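You operate a simulated robot arm through the tools that you are given. There is no shell and no other tool. Be economical: measure what you need, move in short steps, check, and stop when the job is done.

Carry out the task below with a simulated robot arm. There is one attempt and no reset: what you move stays moved.

TASK
Turn the temperature knob to 5 C.
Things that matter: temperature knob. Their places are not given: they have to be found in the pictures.

It is judged by the outcome, as a careful person would: the job done as asked, and still so three seconds after it is handed in. It fails if anything else is knocked over, pushed out of place, dropped, spilled or broken.

THE ROBOT
A 7-joint arm with a two-finger parallel gripper, fixed in place. Base frame: the origin is at the foot of the arm, x ahead of it, y to its left, z up. Lengths are in mm, angles in degrees, forces in N, time in s.
Its first joint turns from -66.0 to 66.0 degrees. Payload 1.57 kg.
Tool frame: the origin (TCP) lies between the finger pads and is the grasp point; the fingertips stand 30 mm ahead of it; z points along the fingers, y is the line along which they close. The gripper opens to 110 mm. The fingers are 24 mm wide and 12 mm thick; the gripper's body (48 by 112 mm) begins 78 mm behind the TCP.
Orientation is that of the tool frame in the base frame, as [roll, pitch, yaw] about the fixed x, y, z axes, in that order (R = Rz(yaw) Ry(pitch) Rx(roll)). With the fingers straight down and closing along the base's y, the tool's x points along the base's -x, its y along +y and its z along -z.

THE INTERFACE
- The arm moves only by the tool servo_tool. Its argument "commands" is a list of rows, each a list of 2 entries, a list of its own where there are three numbers: the shift along the base's x, y, z in mm, then the turn, a rotation vector about the base's x, y, z in degrees. In form: [[[tx, ty, tz], [rx, ry, rz]], ...]. A call has 1 to 12 rows; each row is the pose to reach, as a shift and turn from the pose commanded when the call began. "fingers" is the gripper command, from -1 (shut) to 1 (fully open), values between in proportion, set as the call begins (left out, the last holds). A row lasts 0.2 s, in which the tool goes at most 50 mm and 8.6 degrees; a call with a longer step from one row to the next is refused whole, and so is a gripper value outside its range. A pose out of reach is approached as far as the arm can. The call stops where the force on the tool passes 40 N (or 10 N more than at its start, if that is more) or the arm is blocked; 0.2 s more then pass. The fingers move at their own pace (about 108 mm/s each) and stop on an object; they squeeze with about 25 N. The grip force told is the motor's: it shows also when the fingers shut on nothing. Time passes only in rows, and 0.2 s behind the last, so rows that repeat a pose let the fingers close. It gives the time, the measured TCP pose, the force on the tool (base axes), the opening and the grip force at its end, in the units of the frame above (readings bear some noise), and new pictures: "pictures" is both (left out), scene, wrist or none.
- Cameras (640 x 400 px; columns grow to the right, rows downward): "scene" is fixed at [173.8, -375.8, 1428.7]; the picture's right is [0.85, -0.53, 0.00], its down [-0.14, -0.23, -0.96] and it looks along [0.51, 0.81, -0.27] (base axes); focal length 372 px, centre (320, 200). "wrist" rides on the gripper at [-36, 0, -80] in the tool frame; the picture's right is [0.00, -1.00, 0.00], its down [0.97, 0.00, -0.24] and it looks along [0.24, 0.00, 0.97] (tool axes); focal length 218 px, centre (320, 200).
- probe_pixels(camera, pixels): for up to 12 pixels [column, row] of the newest picture of that camera ("zoom" is the newest enlarged one), the place [x, y, z] in the base frame of the surface seen there, good to about 2 mm, but the place of the scene camera against the robot may be out by one fixed shift of up to 18 mm in any direction. No time passes.
- close_up(camera, box): a new picture of the part [left, top, right, bottom] of that camera's present view, enlarged. No time passes.
- job_done(): hands the job in; it is judged then, once.

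Work in short steps. Measure before you move; look again where a grasp or a placing could have gone wrong, and mend it. You have 60 turns and 120 pictures in all, the two below and enlarged ones among them. Open the gripper and draw the arm clear of the work before you hand the job in, unless the task says otherwise; then end with one line.

The tools are called as name(argument=value, ...) on one line, values as JSON. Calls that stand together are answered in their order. servo_tool: Moves the arm, as the interface text tells. Its arguments: {"type":"object","properties":{"commands":{"type":"array"},"fingers":{"type":"number"},"pictures":{"type":"string","enum":["both","scene","wrist","none"]}},"required":["commands"]} The other tools are called the same way: probe_pixels (camera, pixels) gives the place of the surface under pixels of a picture; close_up (camera, box) takes an enlarged picture of a part of a camera's view; job_done () hands the job in.

At the start:

```text
time_s: 0.0
tcp_pos: [345.0, -0.8, 1303.0]
tcp_rot: [-179.9, 0.0, -180.0]
ft_force: [0.1, 0.0, 1.0]
grip_width: 109.9
grip_force: 0.1
```

scene: 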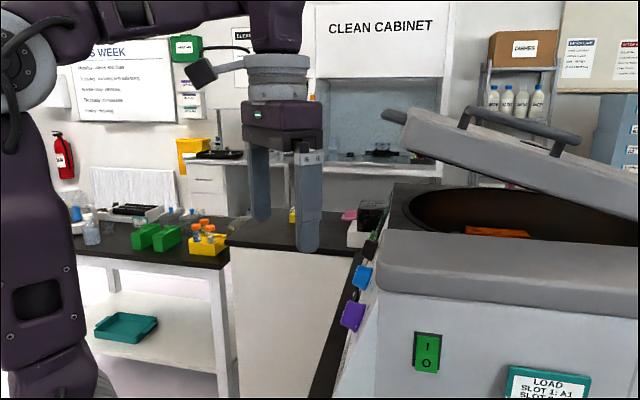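
wrist: 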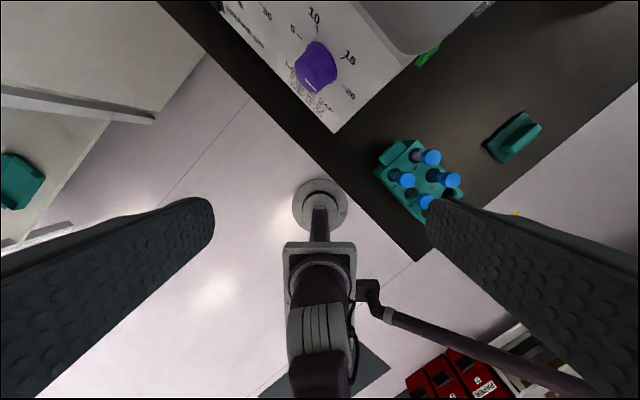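

The wrist view shows a purple knob with a scale at about (316,65), and the scene view shows purple and blue knobs. I'll enlarge both views.

close_up(camera="wrist", box=[210, 0, 410, 125])

close_up(camera="scene", box=[310, 200, 470, 400])

probe_pixels(camera="wrist", pixels=[[316, 55], [310, 85], [300, 70], [335, 68], [313, 17], [350, 57], [350, 95], [294, 30], [335, 125], [267, 12], [230, 5], [320, 110]])

```text
3.20 times, centred on (310, 62) of wrist
```

zoom: 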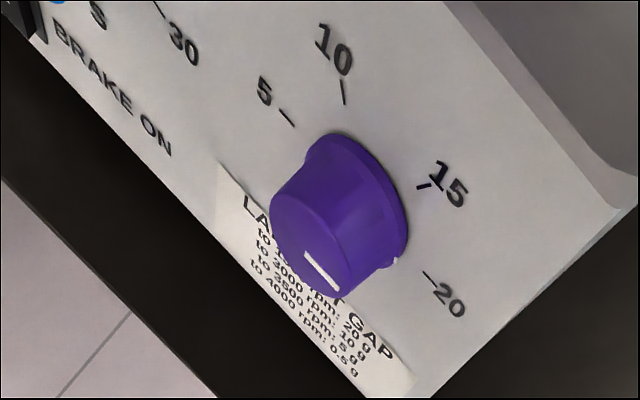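

```text
2.00 times, centred on (390, 300) of scene
```

zoom: 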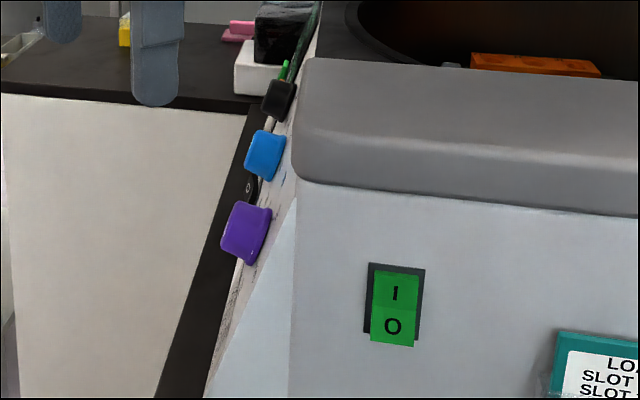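

```text
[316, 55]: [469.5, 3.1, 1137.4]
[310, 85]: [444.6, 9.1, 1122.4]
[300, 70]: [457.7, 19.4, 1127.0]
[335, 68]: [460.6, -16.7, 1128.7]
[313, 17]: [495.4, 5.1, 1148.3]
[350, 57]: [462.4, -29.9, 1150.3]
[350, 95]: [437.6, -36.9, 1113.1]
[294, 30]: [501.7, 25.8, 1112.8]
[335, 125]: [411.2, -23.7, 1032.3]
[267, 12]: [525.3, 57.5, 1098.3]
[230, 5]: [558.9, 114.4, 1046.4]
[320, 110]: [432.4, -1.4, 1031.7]
```

The purple knob has a temperature-like scale on a steep panel facing about (-0.7, 0.66, 0.27). I'll tilt the tool partway towards the panel and pull back for a frontal view.

servo_tool(commands=[[[-8, 10, 0], [-5.4, -5.6, 0]], [[-16, 20, 0], [-10.8, -11.2, 0]], [[-24, 30, 0], [-16.2, -16.8, 0]], [[-32, 40, 0], [-21.6, -22.4, 0]], [[-40, 50, 0], [-27, -28, 0]]])

```text
time_s: 1.2
tcp_pos: [305.9, 49.4, 1303.3]
tcp_rot: [-150.7, 27.0, -172.8]
ft_force: [0.6, 0.6, 0.2]
grip_width: 110.0
grip_force: 0.1
```

scene: 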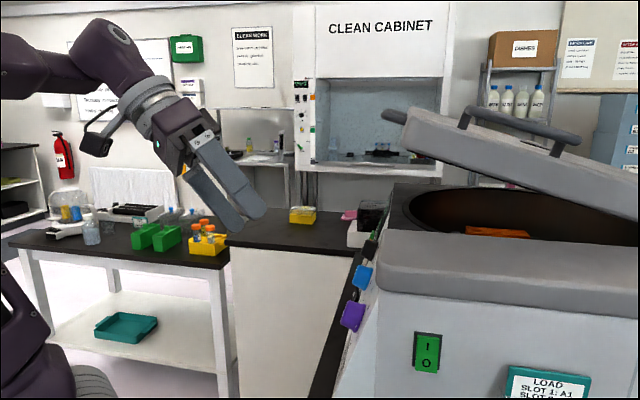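
wrist: 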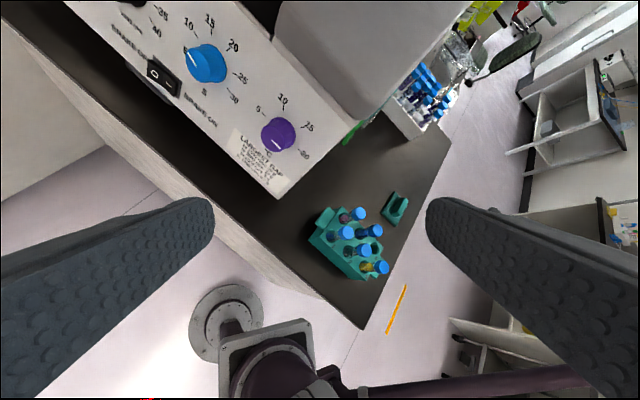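

close_up(camera="wrist", box=[60, 0, 360, 200])

close_up(camera="wrist", box=[218, 74, 346, 194])

probe_pixels(camera="wrist", pixels=[[279, 131], [250, 95], [300, 108], [310, 130], [270, 188], [235, 130], [282, 104], [258, 110], [277, 143], [220, 175], [200, 60], [305, 155]])

```text
2.00 times, centred on (210, 100) of wrist
```

zoom: 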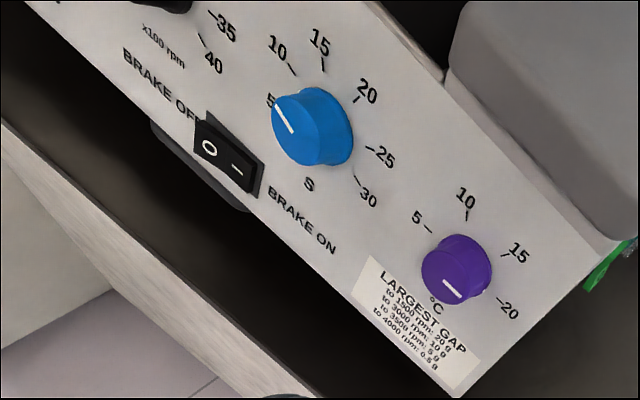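

```text
3.33 times, centred on (282, 134) of wrist
```

zoom: 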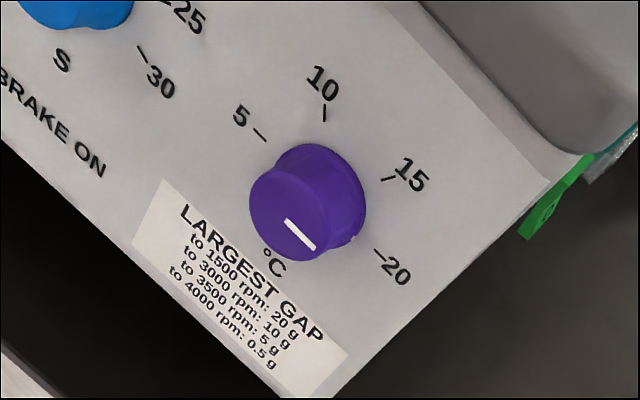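

```text
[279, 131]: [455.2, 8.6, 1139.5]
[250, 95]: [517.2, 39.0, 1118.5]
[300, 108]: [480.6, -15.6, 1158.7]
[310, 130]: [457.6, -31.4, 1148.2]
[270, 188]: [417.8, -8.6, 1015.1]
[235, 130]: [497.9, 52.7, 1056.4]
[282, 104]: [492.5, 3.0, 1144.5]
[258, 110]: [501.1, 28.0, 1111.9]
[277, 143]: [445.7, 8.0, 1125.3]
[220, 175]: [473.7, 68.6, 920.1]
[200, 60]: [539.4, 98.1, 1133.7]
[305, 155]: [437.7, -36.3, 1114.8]
```

Purple is the °C knob. I'll probe the ticks, the pointer and the cap in the zoom picture.

probe_pixels(camera="zoom", pixels=[[260, 134], [325, 113], [388, 180], [378, 253], [288, 221], [314, 248], [255, 205], [285, 175], [325, 215], [300, 255], [345, 170], [290, 210]])

```text
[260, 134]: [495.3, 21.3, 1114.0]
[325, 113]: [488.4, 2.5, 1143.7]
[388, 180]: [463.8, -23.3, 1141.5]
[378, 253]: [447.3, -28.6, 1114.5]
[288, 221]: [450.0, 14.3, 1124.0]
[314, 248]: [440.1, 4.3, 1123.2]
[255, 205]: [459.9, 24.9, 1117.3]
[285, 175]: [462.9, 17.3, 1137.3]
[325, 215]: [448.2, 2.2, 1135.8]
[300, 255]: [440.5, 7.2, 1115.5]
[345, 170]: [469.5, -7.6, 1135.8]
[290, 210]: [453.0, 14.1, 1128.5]
```

Ticks: 5 at 180° (left), 10 at 120°, 15 at 60°, 20 at 0°. The pointer is at about 0°, so it reads 20 and needs about 180° counter-clockwise. The knob axis meets the panel near (470,-3,1115). I'll move to a standoff on that axis, facing the panel, with the fingers partly closed.

servo_tool(commands=[[[13, 10, -28], [-4.5, -4.5, 0]], [[26, 19, -56], [-9, -9.1, 0]], [[39, 28, -84], [-13.5, -13.6, 0]], [[52, 38, -112], [-18, -18.2, 0]], [[64.4, 47.2, -138.6], [-22.4, -22.7, 0]], [[64.4, 47.2, -138.6], [-22.4, -22.7, 0]]], fingers=0.3)

```text
time_s: 2.6
tcp_pos: [369.7, 96.1, 1163.9]
tcp_rot: [-116.4, 42.5, -152.6]
ft_force: [-0.2, -0.1, 0.1]
grip_width: 71.6
grip_force: 0.1
```

scene: 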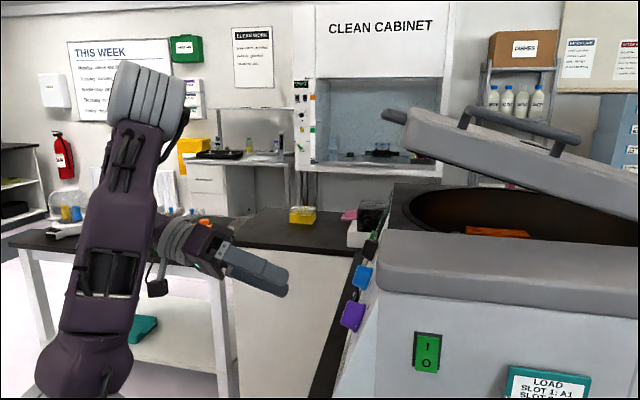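
wrist: 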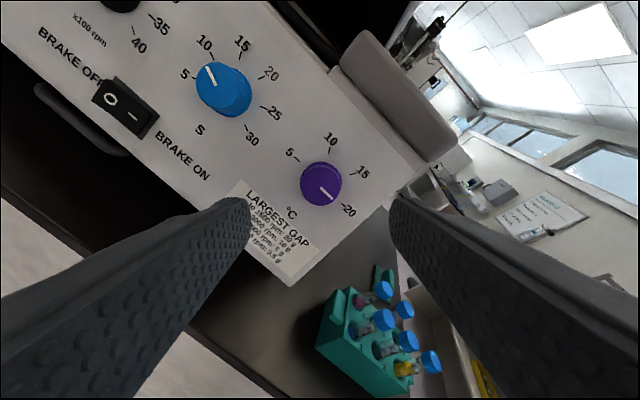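

The view is now frontal, with the cap at about (321,183), close to the projected tool axis (320,185). I'll probe again for precision.

close_up(camera="wrist", box=[256, 120, 384, 200])

probe_pixels(camera="wrist", pixels=[[321, 178], [320, 188], [310, 184], [333, 176], [299, 162], [332, 150], [352, 172], [342, 207], [355, 150], [290, 250], [385, 100], [335, 240]])

```text
5.00 times, centred on (320, 160) of wrist
```

zoom: 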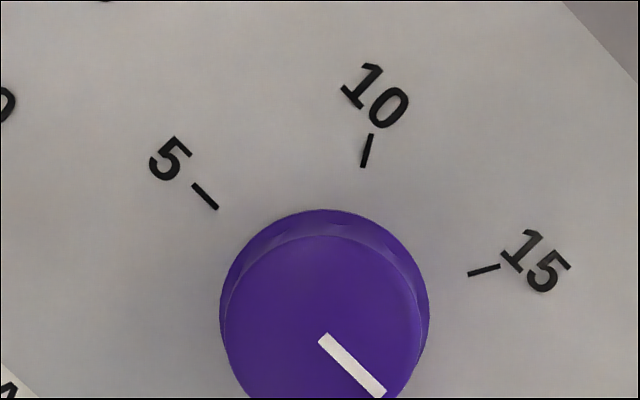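

```text
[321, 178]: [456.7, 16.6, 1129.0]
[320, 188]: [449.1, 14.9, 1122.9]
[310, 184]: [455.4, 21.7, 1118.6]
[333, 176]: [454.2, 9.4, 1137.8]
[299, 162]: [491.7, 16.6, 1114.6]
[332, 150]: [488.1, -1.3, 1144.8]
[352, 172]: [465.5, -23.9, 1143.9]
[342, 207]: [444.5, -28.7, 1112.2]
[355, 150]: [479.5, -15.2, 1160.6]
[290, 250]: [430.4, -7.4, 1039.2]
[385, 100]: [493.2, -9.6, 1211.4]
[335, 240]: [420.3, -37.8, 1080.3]
```

The alignment is good and the cap is about 37 mm wide. I'll pre-rotate the tool -45° about the knob axis at the standoff, then approach halfway.

servo_tool(commands=[[[0, 0, 0], [5, -5, -2.5]], [[0, 0, 0], [10, -9.9, -4.9]], [[0, 0, 0], [15.1, -14.9, -7.4]], [[0, 0, 0], [20.1, -19.9, -9.9]], [[0, 0, 0], [25.2, -24.9, -12.3]], [[0, 0, 0], [30.2, -29.8, -14.8]], [[20, -19.7, -9.8], [30.2, -29.8, -14.8]], [[40.3, -39.8, -19.7], [30.2, -29.8, -14.8]], [[40.3, -39.8, -19.7], [30.2, -29.8, -14.8]]], fingers=0.05)

```text
time_s: 4.6
tcp_pos: [404.6, 63.0, 1147.3]
tcp_rot: [178.4, 70.9, 134.0]
ft_force: [-0.1, 0.4, -0.2]
grip_width: 57.7
grip_force: 0.1
out of reach, approached as far as the arm can: row 8, 9
```

scene: 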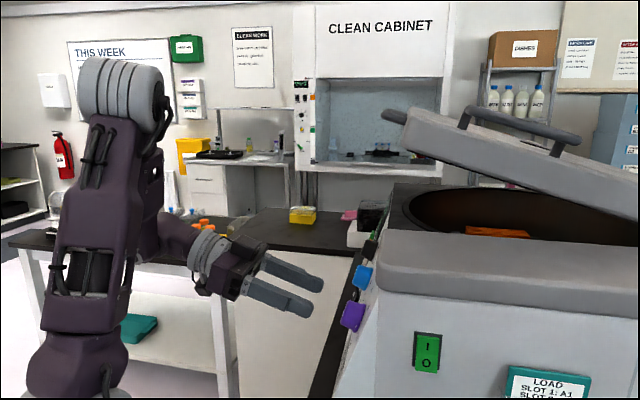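
wrist: 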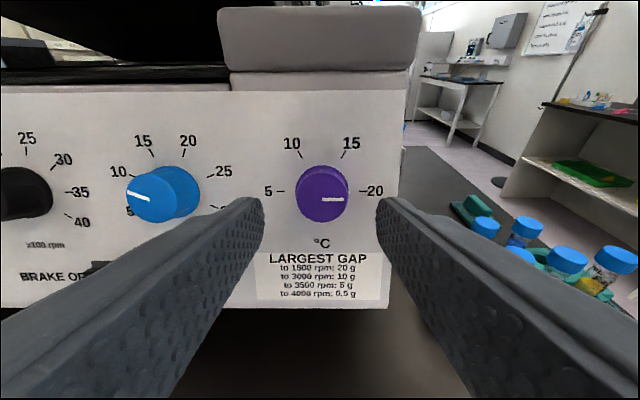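

The pre-rotated approach hit a reach limit, though the frontal view shows the pointer clearly at 20. I'll turn back by +45° and continue the approach to see whether that orientation reaches.

servo_tool(commands=[[[0, 0, 0], [-5, 5, 2.5]], [[0, 0, 0], [-10, 9.9, 4.9]], [[0, 0, 0], [-15.1, 14.9, 7.4]], [[0, 0, 0], [-20.1, 19.9, 9.9]], [[0, 0, 0], [-25.2, 24.9, 12.3]], [[0, 0, 0], [-30.2, 29.8, 14.8]], [[0, 0, 0], [-35.3, 34.8, 17.3]], [[0, 0, 0], [-40.3, 39.8, 19.7]], [[0, 0, 0], [-40.3, 39.8, 19.7]]])

```text
time_s: 6.6
tcp_pos: [403.8, 65.2, 1148.4]
tcp_rot: [-112.0, 28.6, -145.3]
ft_force: [0.4, -0.2, 0.5]
grip_width: 57.8
grip_force: 0.0
```

scene: 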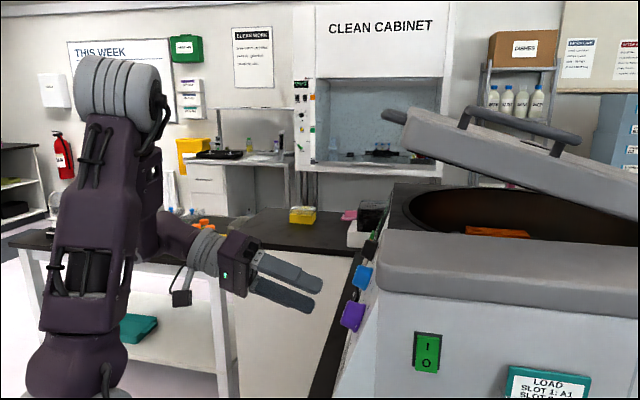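
wrist: 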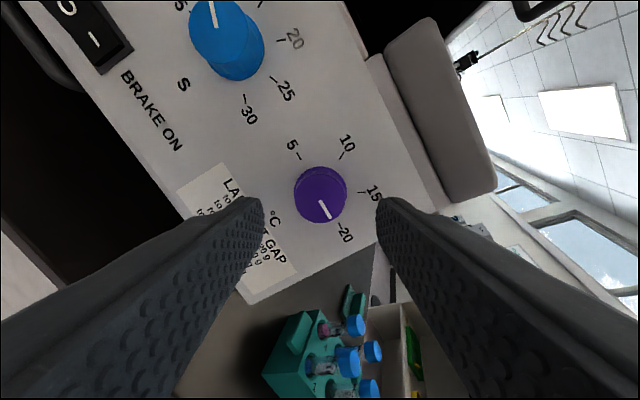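

Now about +15° net, still on axis. I'll move forward 20 mm to test the reach before enclosing the knob.

servo_tool(commands=[[[7, -8.5, -4], [0, 0, 0]], [[14, -16, -7.5], [0, 0, 0]], [[20, -22, -10.5], [0, 0, 0]], [[20, -22, -10.5], [0, 0, 0]]], pictures="wrist")

```text
time_s: 7.6
tcp_pos: [402.5, 64.8, 1147.6]
tcp_rot: [-112.2, 28.7, -145.3]
ft_force: [-0.5, -0.2, 0.2]
grip_width: 58.1
grip_force: 0.0
out of reach, approached as far as the arm can: row 1, 2, 3, 4
```

wrist: 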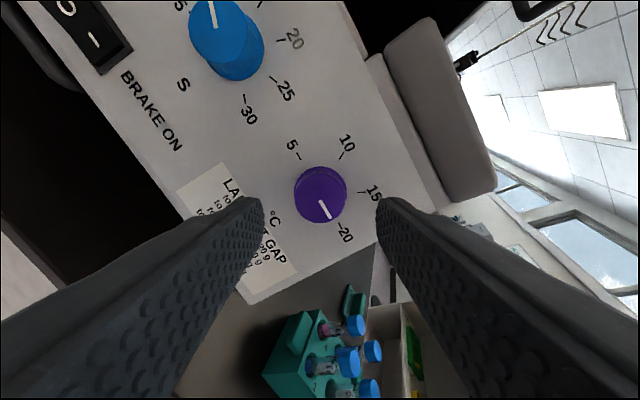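

The stop point is the same at both twists, so the limit is in the arm joints rather than the wrist twist. I'll test whether yawing the tool towards +x frees the motion. There is still plenty of clearance to the knob.

servo_tool(commands=[[[0, 0, 0], [0, 0, 8]], [[0, 0, 0], [0, 0, 16]], [[7, -7, -3.5], [0, 0, 16]], [[14, -14, -7], [0, 0, 16]], [[14, -14, -7], [0, 0, 16]]], pictures="scene")

```text
time_s: 8.8
tcp_pos: [407.2, 98.1, 1143.7]
tcp_rot: [-109.0, 24.9, -135.8]
ft_force: [-0.4, -0.8, 0.1]
grip_width: 57.8
grip_force: 0.0
out of reach, approached as far as the arm can: row 1, 2, 3, 4, 5
```

scene: 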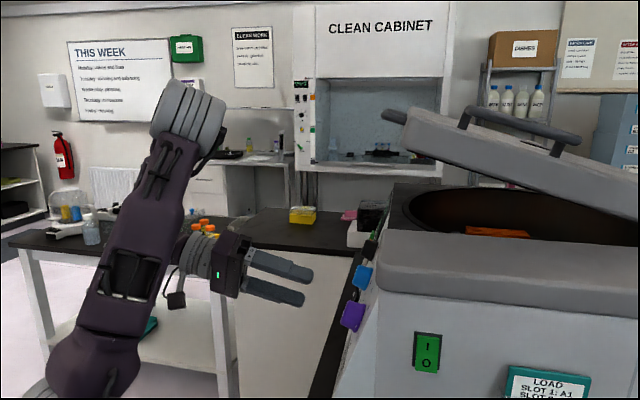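

The arm slid aside and its elbow changed configuration. From here I'll test moving in -y, back towards the axis, in small steps.

servo_tool(commands=[[[0, -10, 0], [0, 0, 0]], [[0, -20, 0], [0, 0, 0]], [[0, -30, 0], [0, 0, 0]], [[0, -40, 0], [0, 0, 0]], [[0, -40, 0], [0, 0, 0]]], pictures="scene")

```text
time_s: 10.0
tcp_pos: [405.9, 97.5, 1142.4]
tcp_rot: [-109.1, 25.0, -135.9]
ft_force: [-0.4, -0.2, -0.2]
grip_width: 57.9
grip_force: 0.1
out of reach, approached as far as the arm can: row 1, 2, 3, 4, 5
```

scene: 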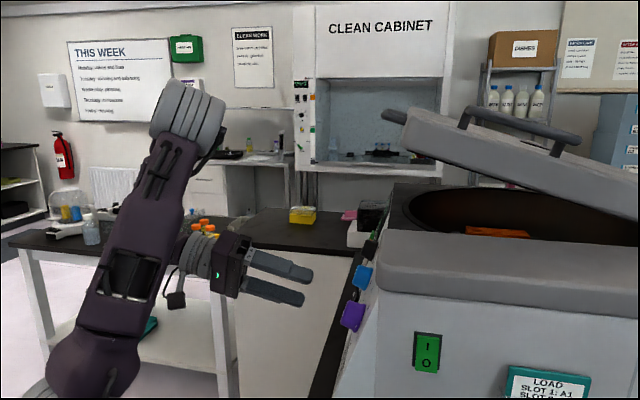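

Blocked in -y as well. I'll try pitching the tool downward by 16°, the reverse of the earlier lift, and then stepping in -y to see which constraint is active.

servo_tool(commands=[[[0, 0, 0], [5, 5.2, 0]], [[0, 0, 0], [10, 10.4, 0]], [[0, 0, 0], [15, 15.6, 0]], [[0, -10, 0], [15, 15.6, 0]], [[0, -20, 0], [15, 15.6, 0]], [[0, -30, 0], [15, 15.6, 0]], [[0, -40, 0], [15, 15.6, 0]], [[0, -40, 0], [15, 15.6, 0]]], pictures="scene")

```text
time_s: 11.8
tcp_pos: [406.6, 58.3, 1142.6]
tcp_rot: [-132.5, 22.5, -145.4]
ft_force: [-0.1, -1.0, 0.3]
grip_width: 57.9
grip_force: 0.1
```

scene: 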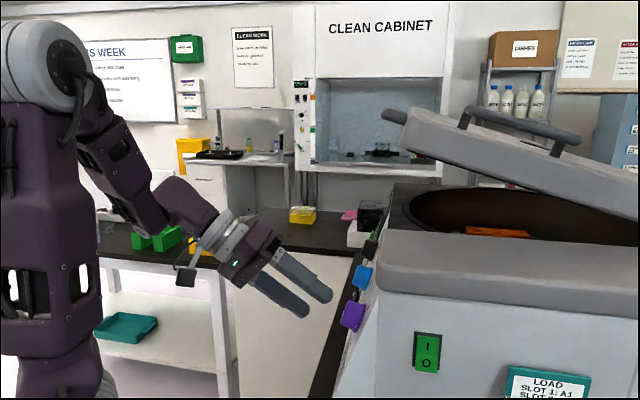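

The elbow reconfigured and this pose is reachable. From this branch I'll turn the tool back onto the knob axis (about 20.7°).

servo_tool(commands=[[[-0.5, 1, 1], [-3.8, -3.1, -1.6]], [[-1, 2, 2], [-7.6, -6.2, -3.2]], [[-1.7, 3, 3.5], [-11.4, -9.2, -4.8]], [[-2.3, 3.6, 4.6], [-15.3, -12.3, -6.4]], [[-2.3, 3.6, 4.6], [-15.3, -12.3, -6.4]]])

```text
time_s: 13.0
tcp_pos: [404.0, 63.1, 1147.0]
tcp_rot: [-111.1, 23.6, -143.4]
ft_force: [-0.8, 1.1, -0.6]
grip_width: 57.7
grip_force: 0.1
```

scene: 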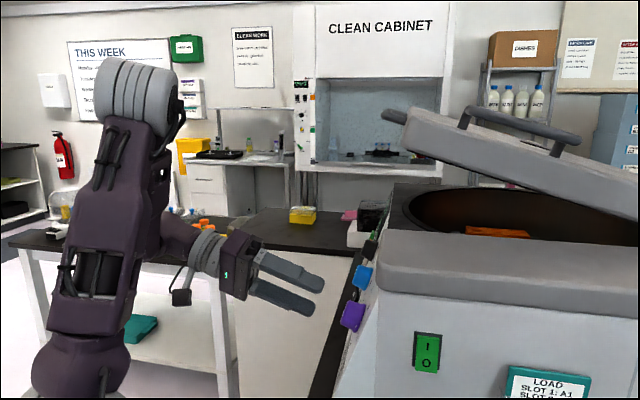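
wrist: 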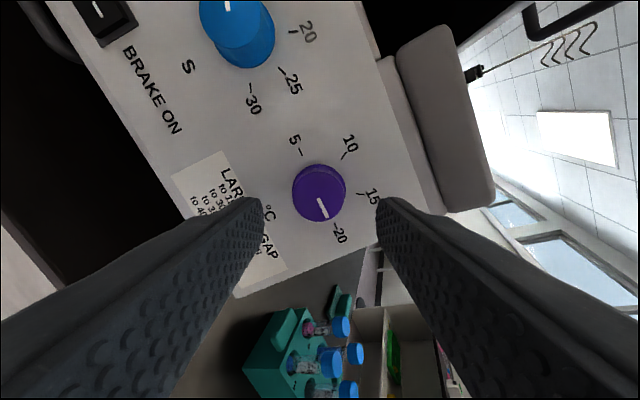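

Back on axis. I'll try the approach again by 20 mm.

servo_tool(commands=[[[7, -7, -3.3], [0, 0, 0]], [[13.4, -13.3, -6.6], [0, 0, 0]], [[13.4, -13.3, -6.6], [0, 0, 0]]], pictures="wrist")

```text
time_s: 13.8
tcp_pos: [403.3, 62.4, 1146.5]
tcp_rot: [-111.2, 23.5, -143.5]
ft_force: [0.2, -0.9, -0.2]
grip_width: 57.8
grip_force: 0.0
out of reach, approached as far as the arm can: row 1, 2, 3
```

wrist: 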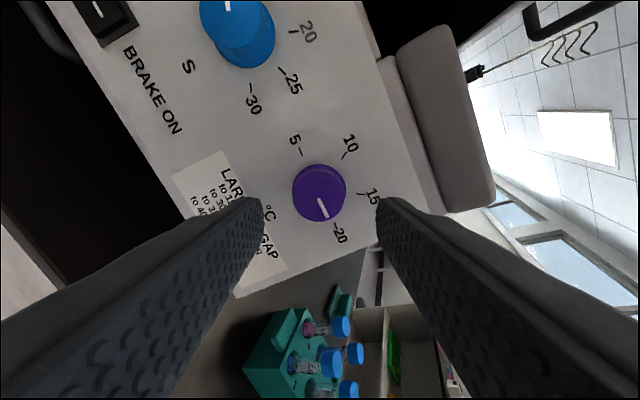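

Same boundary, so a fully perpendicular tool is out of reach. A tool pitched further down was reachable, so I'll use one tilted about 15° below the normal. With the fingers closing horizontally, the pads still lie along the knob.

servo_tool(commands=[[[2, -2, 6], [3.5, 3.6, 0]], [[5, -5, 13], [7, 7.1, 0]], [[8.5, -8, 19.5], [10.5, 10.7, 0]], [[8.5, -8, 19.5], [10.5, 10.7, 0]]], pictures="none")

servo_tool(commands=[[[0, 0, 0], [5, -4.9, -4.7]], [[0, 0, 0], [10, -9.8, -9.5]], [[0, 0, 0], [14.9, -14.7, -14.3]], [[0, 0, 0], [19.9, -19.6, -19]], [[0, 0, 0], [24.9, -24.5, -23.8]], [[0, 0, 0], [29.9, -29.5, -28.5]], [[0, 0, 0], [34.9, -34.4, -33.3]], [[0, 0, 0], [39.9, -39.3, -38]], [[0, 0, 0], [44.8, -44.2, -42.8]], [[0, 0, 0], [49.8, -49.1, -47.5]], [[0, 0, 0], [54.8, -54, -52.3]], [[0, 0, 0], [54.8, -54, -52.3]]])

```text
time_s: 14.8
tcp_pos: [412.0, 54.5, 1166.2]
tcp_rot: [-127.1, 20.4, -149.4]
ft_force: [0.0, -0.3, -0.2]
grip_width: 57.9
grip_force: 0.1
```

```text
time_s: 17.4
tcp_pos: [413.4, 55.6, 1167.3]
tcp_rot: [145.2, 46.7, 92.0]
ft_force: [0.1, 0.4, 0.3]
grip_width: 57.7
grip_force: 0.0
```

scene: 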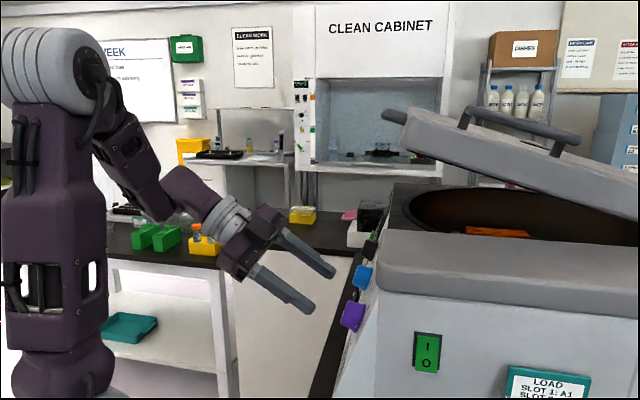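
wrist: 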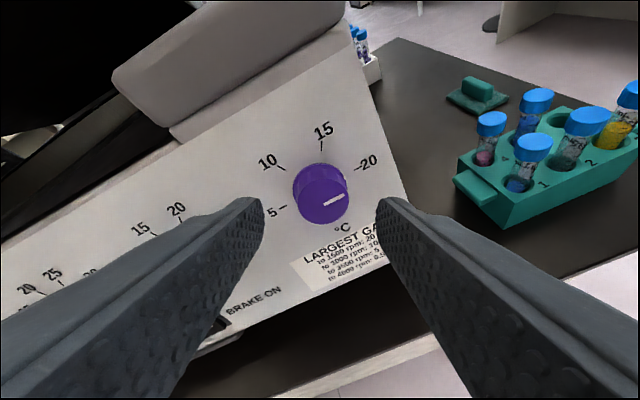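

The twist is free here and the fingers close about 30° off horizontal. I'll probe the rack and table for clearance and approach 25 mm along the tool axis.

probe_pixels(camera="wrist", pixels=[[490, 120], [530, 145], [458, 160], [505, 222], [395, 210], [440, 130], [320, 178], [283, 208], [357, 170], [260, 340], [470, 95], [325, 190]])

servo_tool(commands=[[[7, -7.5, -7], [0, 0, 0]], [[13.3, -15.4, -15.2], [0, 0, 0]], [[13.3, -15.4, -15.2], [0, 0, 0]]], pictures="wrist")

```text
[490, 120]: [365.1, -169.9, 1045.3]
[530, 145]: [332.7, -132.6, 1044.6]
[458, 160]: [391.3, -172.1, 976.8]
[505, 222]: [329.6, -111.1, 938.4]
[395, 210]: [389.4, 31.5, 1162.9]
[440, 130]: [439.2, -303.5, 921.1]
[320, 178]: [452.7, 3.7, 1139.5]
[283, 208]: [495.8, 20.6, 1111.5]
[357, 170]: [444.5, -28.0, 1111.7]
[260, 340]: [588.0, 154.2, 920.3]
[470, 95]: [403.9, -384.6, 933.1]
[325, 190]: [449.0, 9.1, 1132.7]
```

```text
time_s: 18.2
tcp_pos: [426.8, 37.3, 1152.9]
tcp_rot: [145.2, 46.7, 92.0]
ft_force: [-0.3, 0.6, -0.4]
grip_width: 58.1
grip_force: 0.0
```

wrist: 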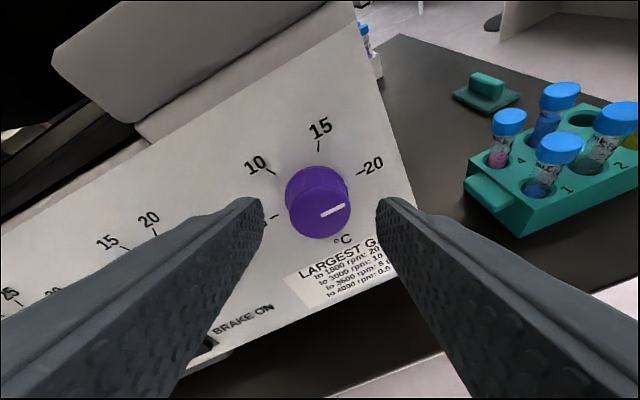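

Clear of the rack (tube tops about z 1045, table about 920). I'll continue to the grasp pose.

servo_tool(commands=[[[5, -4.4, -5.1], [0, 0, 0]], [[10, -8.8, -10.3], [0, 0, 0]], [[15, -13.2, -15.4], [0, 0, 0]], [[20.3, -17.7, -20.6], [0, 0, 0]], [[20.3, -17.7, -20.6], [0, 0, 0]]])

```text
time_s: 19.4
tcp_pos: [438.8, 19.3, 1140.6]
tcp_rot: [145.3, 46.7, 92.0]
ft_force: [0.1, -0.8, -0.9]
grip_width: 58.0
grip_force: 0.0
out of reach, approached as far as the arm can: row 3, 4, 5
```

scene: 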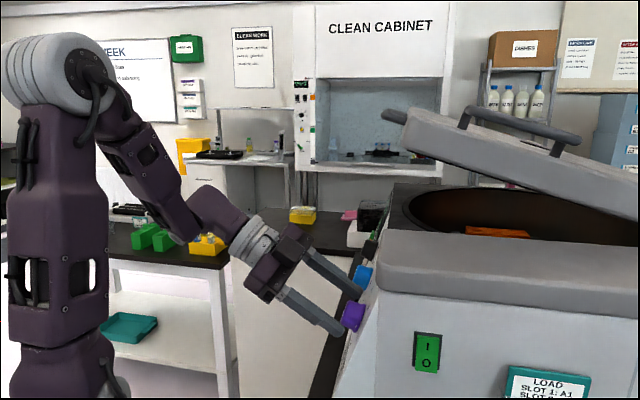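
wrist: 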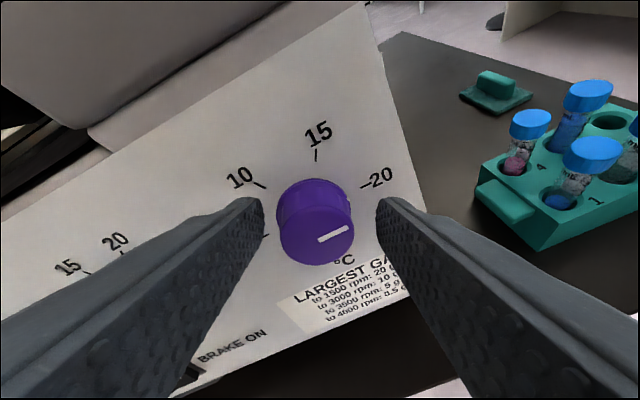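

Short of the goal by about 12 mm, at the limit again. I'll back off 30 mm and pitch down 8° more, which should extend the reach, and line up with the knob again.

servo_tool(commands=[[[-4, 8, 7], [0, 0, 0]], [[-8.2, 16.7, 15.1], [2.8, 2.85, 0]], [[-8.2, 16.7, 15.1], [5.6, 5.7, 0]], [[-8.2, 16.7, 15.1], [5.6, 5.7, 0]]], pictures="none")

servo_tool(commands=[[[4, -4, -5], [0, 0, 0]], [[8, -8, -10], [0, 0, 0]], [[12, -12, -15], [0, 0, 0]], [[15.9, -15.7, -20.1], [0, 0, 0]], [[15.9, -15.7, -20.1], [0, 0, 0]]])

```text
time_s: 20.4
tcp_pos: [431.5, 36.8, 1155.3]
tcp_rot: [152.5, 40.6, 97.1]
ft_force: [-0.2, 0.5, 0.2]
grip_width: 57.8
grip_force: 0.1
```

```text
time_s: 21.6
tcp_pos: [448.2, 22.0, 1135.1]
tcp_rot: [152.6, 40.7, 97.0]
ft_force: [0.3, -0.9, -0.8]
grip_width: 57.8
grip_force: 0.1
```

scene: 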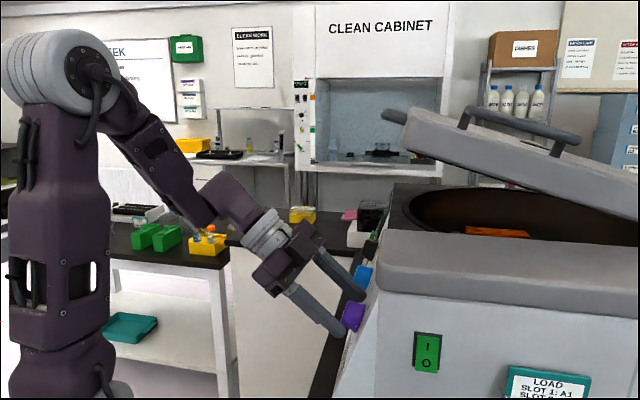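
wrist: 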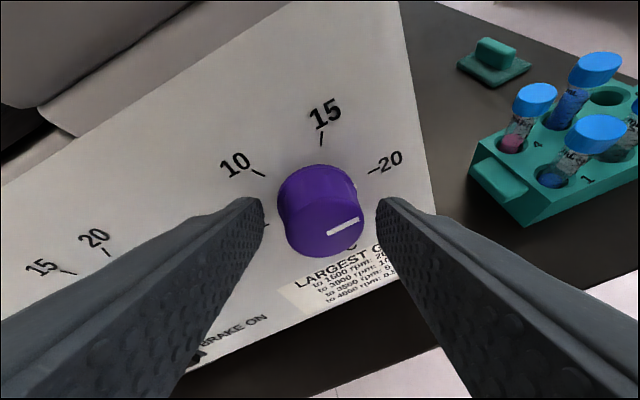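

Reached: the fingers straddle the knob with the tips about 10 mm off the panel. I'll close the grip.

servo_tool(commands=[[[0, 0, 0], [0, 0, 0]], [[0, 0, 0], [0, 0, 0]], [[0, 0, 0], [0, 0, 0]]], fingers=-1, pictures="wrist")

```text
time_s: 22.4
tcp_pos: [446.2, 21.2, 1134.5]
tcp_rot: [152.8, 40.7, 96.9]
ft_force: [-16.6, -3.5, -12.1]
grip_width: 42.6
grip_force: 44.8
```

wrist: 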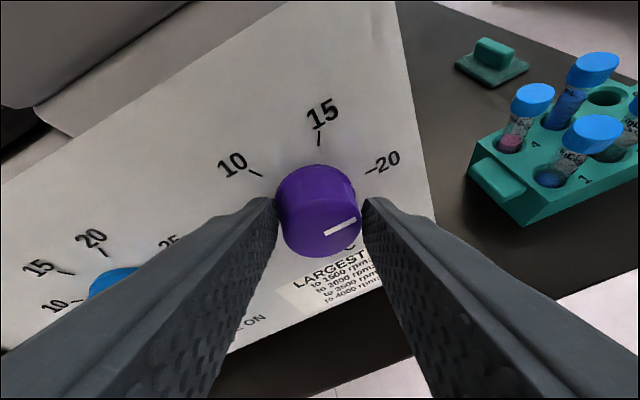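

The knob is gripped (42.6 mm), with some side load. I'll ease about 2 mm with the load and twist 24° counter-clockwise.

servo_tool(commands=[[[-2, -0.4, -1.4], [0, 0, 0]], [[-2, -0.4, -1.4], [-4.2, 4.2, 5.3]], [[-2, -0.4, -1.4], [-8.4, 8.3, 10.7]], [[-2, -0.4, -1.4], [-12.7, 12.5, 16]]], pictures="wrist")

```text
time_s: 23.4
tcp_pos: [446.5, 20.3, 1135.3]
tcp_rot: [175.6, 47.7, 129.5]
ft_force: [3.3, -3.0, 7.2]
grip_width: 39.5
grip_force: 44.1
```

wrist: 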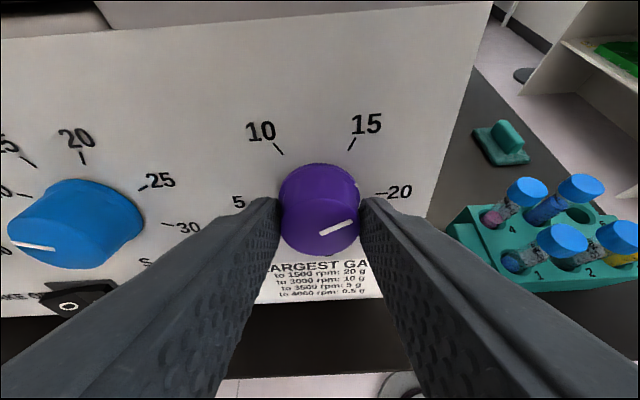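

It works: the panel is level in the view and the pointer has turned about 25°. I'll continue another 48°.

servo_tool(commands=[[[0, 0, 0], [-4.2, 4.2, 5.3]], [[0, 0, 0], [-8.4, 8.3, 10.7]], [[0, 0, 0], [-12.7, 12.5, 16]], [[0, 0, 0], [-16.9, 16.7, 21.4]], [[0, 0, 0], [-21.2, 20.9, 26.8]], [[0, 0, 0], [-25.4, 25.1, 32.1]]], pictures="wrist")

```text
time_s: 24.8
tcp_pos: [442.8, 20.2, 1134.6]
tcp_rot: [-142.2, 32.0, -169.9]
ft_force: [-21.9, -3.7, 17.3]
grip_width: 43.9
grip_force: 45.5
```

wrist: 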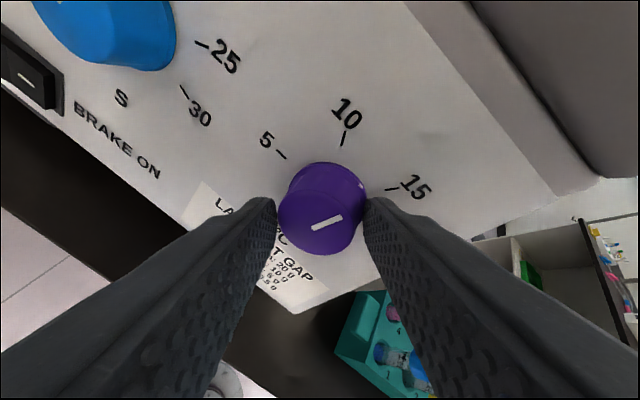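

The pointer is now near 15. I'll release and check.

servo_tool(commands=[[[0, 0, 0], [0, 0, 0]], [[0, 0, 0], [0, 0, 0]]], fingers=0.1, pictures="none")

servo_tool(commands=[[[0, 0, 0], [4.2, -4.2, -5.3]], [[0, 0, 0], [8.4, -8.3, -10.7]], [[0, 0, 0], [12.7, -12.5, -16]], [[0, 0, 0], [16.9, -16.7, -21.4]], [[0, 0, 0], [21.2, -20.9, -26.8]], [[0, 0, 0], [25.4, -25.1, -32.1]], [[0, 0, 0], [29.6, -29.2, -37.5]], [[0, 0, 0], [33.8, -33.4, -42.8]], [[0, 0, 0], [38.1, -37.6, -48.2]], [[0, 0, 0], [38.1, -37.6, -48.2]]], pictures="wrist")

```text
time_s: 25.4
tcp_pos: [445.8, 23.0, 1134.8]
tcp_rot: [-142.7, 32.1, -169.7]
ft_force: [-16.2, 10.4, -9.9]
grip_width: 50.0
grip_force: 0.1
```

```text
time_s: 27.6
tcp_pos: [445.6, 21.4, 1135.2]
tcp_rot: [152.5, 40.6, 96.8]
ft_force: [0.5, 0.7, -0.2]
grip_width: 60.7
grip_force: 0.0
```

wrist: 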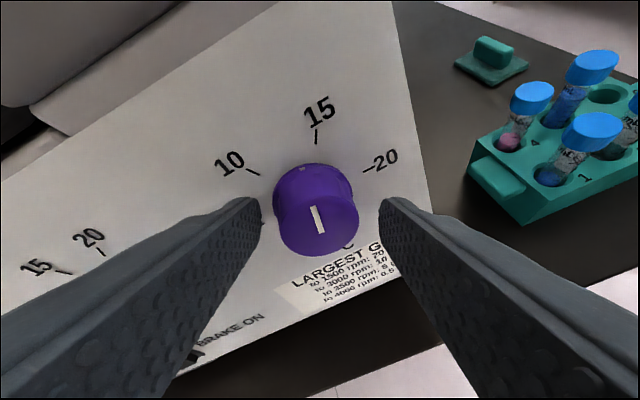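

The pointer is about 75–80° along. I'll close again and sweep 72°.

servo_tool(commands=[[[0, 0, 0], [0, 0, 0]], [[0, 0, 0], [0, 0, 0]], [[-1.5, -0.5, -0.8], [0, 0, 0]], [[-1.5, -0.5, -0.8], [-4.2, 4.2, 5.3]], [[-1, -0.8, -0.4], [-8.4, 8.3, 10.7]], [[0, -1, 0], [-12.7, 12.5, 16]], [[0, -1, 0], [-16.9, 16.7, 21.4]], [[0, -1, 0], [-21.2, 20.9, 26.8]], [[0, -1, 0], [-25.4, 25.1, 32.1]], [[0, 0, 0], [-29.6, 29.2, 37.5]], [[0, 0, 0], [-33.8, 33.4, 42.8]], [[0, 0, 0], [-38.1, 37.6, 48.2]]], fingers=-1, pictures="wrist")

servo_tool(commands=[[[0, 0, 0], [0, 0, 0]], [[0, 0, 0], [0, 0, 0]]], fingers=0.1, pictures="wrist")

```text
time_s: 30.2
tcp_pos: [444.4, 18.9, 1133.2]
tcp_rot: [-142.3, 31.9, -169.9]
ft_force: [-23.9, 4.0, 7.3]
grip_width: 43.8
grip_force: 45.2
```

wrist: 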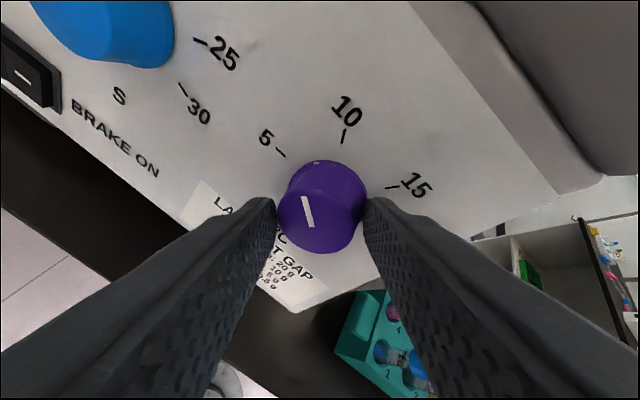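

```text
time_s: 30.8
tcp_pos: [444.6, 22.9, 1134.4]
tcp_rot: [-142.6, 32.0, -169.8]
ft_force: [-29.2, 12.4, -12.5]
grip_width: 49.6
grip_force: 0.0
```

wrist: 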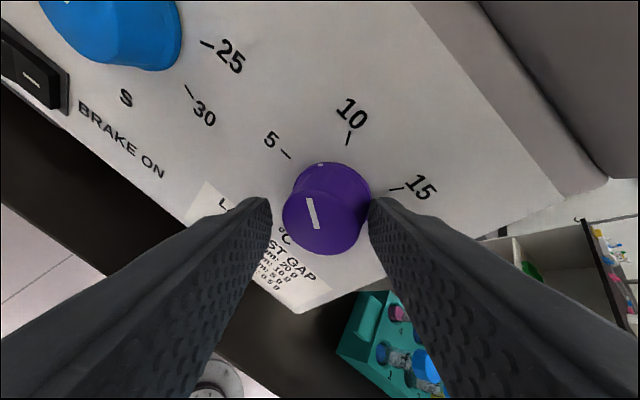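

The pointer has passed 10 and is nearing 5. I'll probe its ends to measure the remaining angle.

close_up(camera="wrist", box=[260, 120, 388, 260])

probe_pixels(camera="wrist", pixels=[[316, 227], [309, 200], [314, 219], [310, 204]])

```text
2.86 times, centred on (324, 190) of wrist
```

zoom: 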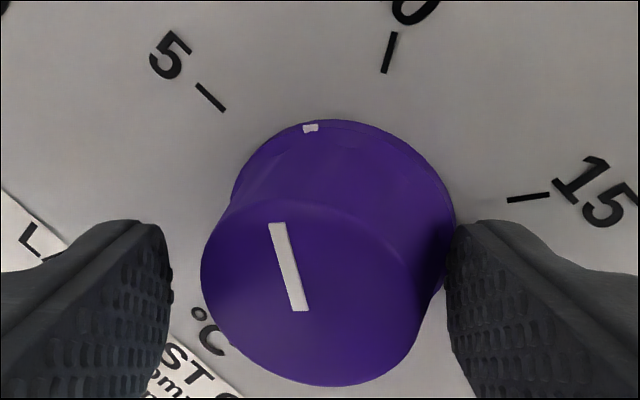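

```text
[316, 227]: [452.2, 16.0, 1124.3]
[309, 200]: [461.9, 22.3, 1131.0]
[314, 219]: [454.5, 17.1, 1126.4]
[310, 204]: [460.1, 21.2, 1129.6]
```

The pointer is at about 148° (5 is at 180°), so 32° remain. I'll rewind 64°, so the final turn runs around the best-aligned orientation.

servo_tool(commands=[[[0, 0, 0], [4.2, -4.2, -5.3]], [[0, 0, 0], [8.4, -8.3, -10.7]], [[0, 0, 0], [12.7, -12.5, -16]], [[0, 0, 0], [16.9, -16.7, -21.4]], [[0, 0, 0], [21.2, -20.9, -26.8]], [[0, 0, 0], [25.4, -25.1, -32.1]], [[0, 0, 0], [29.6, -29.2, -37.5]], [[0, 0, 0], [33.8, -33.4, -42.8]], [[0, 0, 0], [33.8, -33.4, -42.8]]], fingers=0.1, pictures="wrist")

servo_tool(commands=[[[0, 0, 0], [0, 0, 0]], [[0, 0, 0], [0, 0, 0]], [[-1, -0.5, -0.8], [0, 0, 0]], [[-1, -0.5, -0.8], [-4.2, 4.2, 5.3]], [[-1, -0.5, -0.4], [-8.4, 8.3, 10.7]], [[0, -0.5, 0], [-12.7, 12.5, 16]], [[0, -0.5, 0], [-16.9, 16.7, 21.4]], [[0, -0.5, 0], [-16.9, 16.7, 21.4]]], fingers=-1, pictures="wrist")

```text
time_s: 32.8
tcp_pos: [445.2, 21.7, 1134.8]
tcp_rot: [159.2, 43.9, 106.8]
ft_force: [-0.4, 0.2, 0.7]
grip_width: 60.3
grip_force: 0.1
```

wrist: 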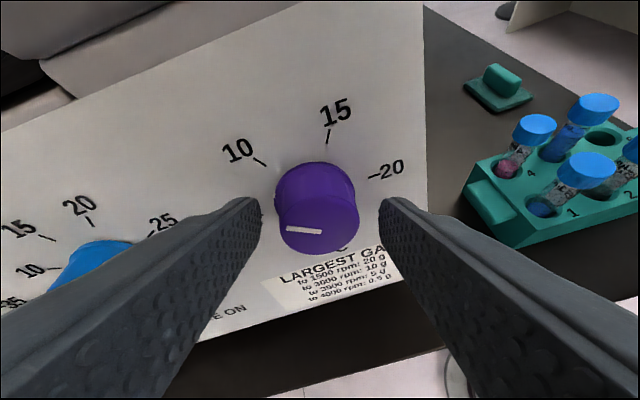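

```text
time_s: 34.6
tcp_pos: [445.5, 20.1, 1133.0]
tcp_rot: [-166.9, 46.1, 152.9]
ft_force: [15.3, 6.7, -16.0]
grip_width: 40.5
grip_force: 45.2
```

wrist: 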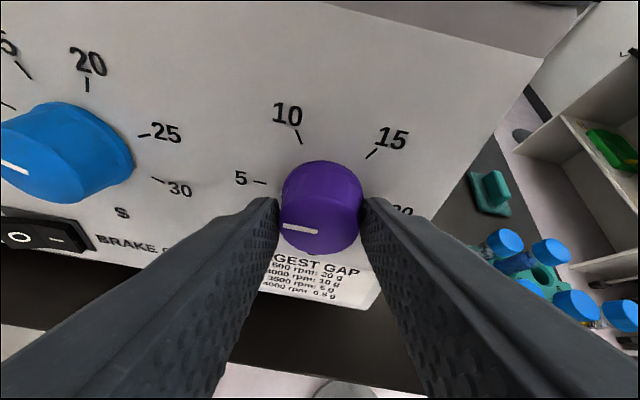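

The pointer looks close to 5. I'll measure it.

close_up(camera="wrist", box=[230, 140, 390, 260])

probe_pixels(camera="wrist", pixels=[[317, 231], [285, 226], [311, 230], [291, 227]])

```text
3.33 times, centred on (310, 200) of wrist
```

zoom: 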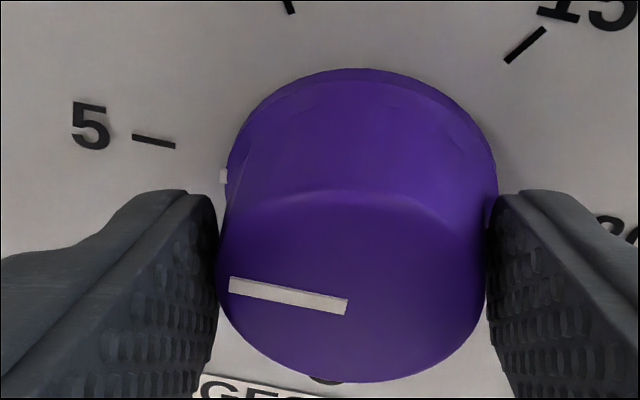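

```text
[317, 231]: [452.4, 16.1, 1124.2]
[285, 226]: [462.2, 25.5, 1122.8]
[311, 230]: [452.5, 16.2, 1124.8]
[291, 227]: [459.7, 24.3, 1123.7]
```

It reads about 180–186°. I'll release, back out along the tool axis and take a frontal look.

servo_tool(commands=[[[0, 0, 0], [0, 0, 0]], [[0, 0, 0], [0, 0, 0]], [[0, 0, 0], [0, 0, 0]], [[-8, 8, 10], [0, 0, 0]], [[-16, 16, 20], [0, 0, 0]], [[-26, 26, 33], [0, 0, 0]], [[-38, 38, 42], [0, 0, 0]], [[-50, 50, 46], [-5.5, -5.7, 0]], [[-62, 62, 46], [-11, -11.4, 0]], [[-74, 74, 44], [-16.2, -16.4, 0]], [[-74, 74, 44], [-16.2, -16.4, 0]]], fingers=0.25, pictures="wrist")

close_up(camera="wrist", box=[256, 140, 384, 240])

```text
time_s: 37.0
tcp_pos: [371.0, 94.6, 1178.4]
tcp_rot: [-149.1, 67.6, 168.2]
ft_force: [0.3, 1.2, -0.4]
grip_width: 68.7
grip_force: 0.0
```

wrist: 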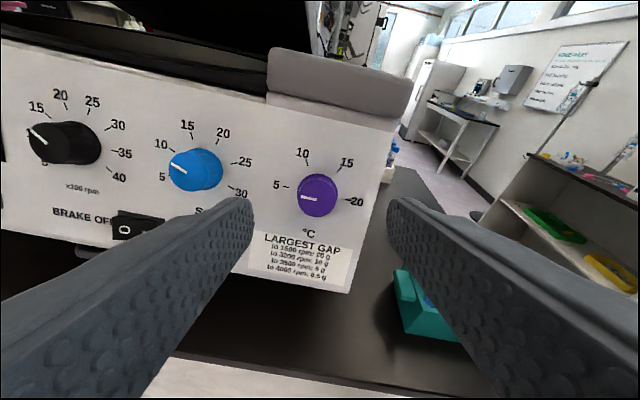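

```text
4.00 times, centred on (320, 190) of wrist
```

zoom: 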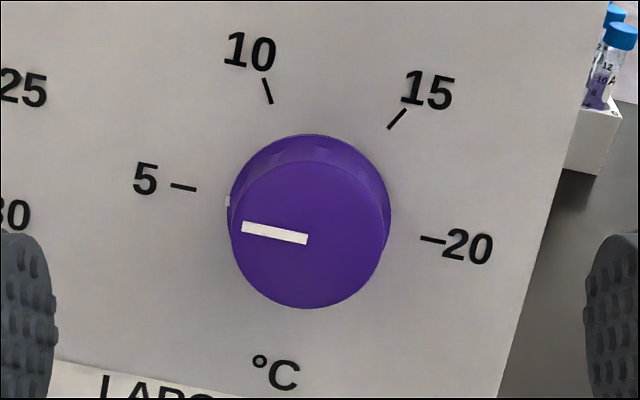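

The pointer is parallel to the 5–20 line within about 1°, so it's set at 5 °C. I'll check that the blue knob wasn't disturbed.

close_up(camera="wrist", box=[130, 110, 260, 210])

probe_pixels(camera="wrist", pixels=[[173, 167], [186, 171]])

```text
4.00 times, centred on (195, 160) of wrist
```

zoom: 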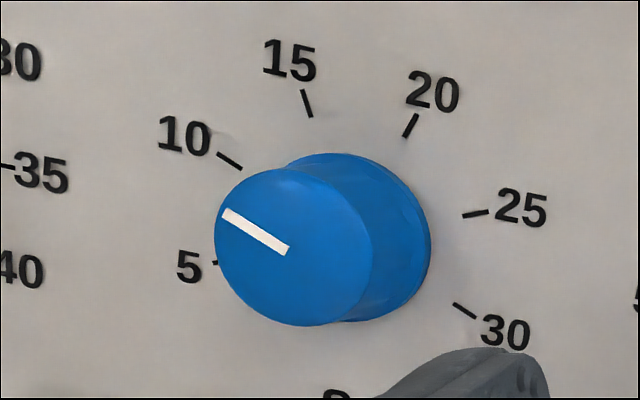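

```text
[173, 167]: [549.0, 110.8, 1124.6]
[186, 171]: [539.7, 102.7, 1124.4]
```

The blue knob's angle relative to the panel matches the earlier picture (about 20°), so it wasn't moved. The gripper is open and clear, so I'm handing in.

job_done()

```text
The job is handed in.
```

I turned the temperature knob from 20 °C to 5 °C. In the final view its pointer lines up with the 5 mark to within about 1°. The blue knob beside it wasn't disturbed, and the gripper was open and clear of the panel when I handed in.
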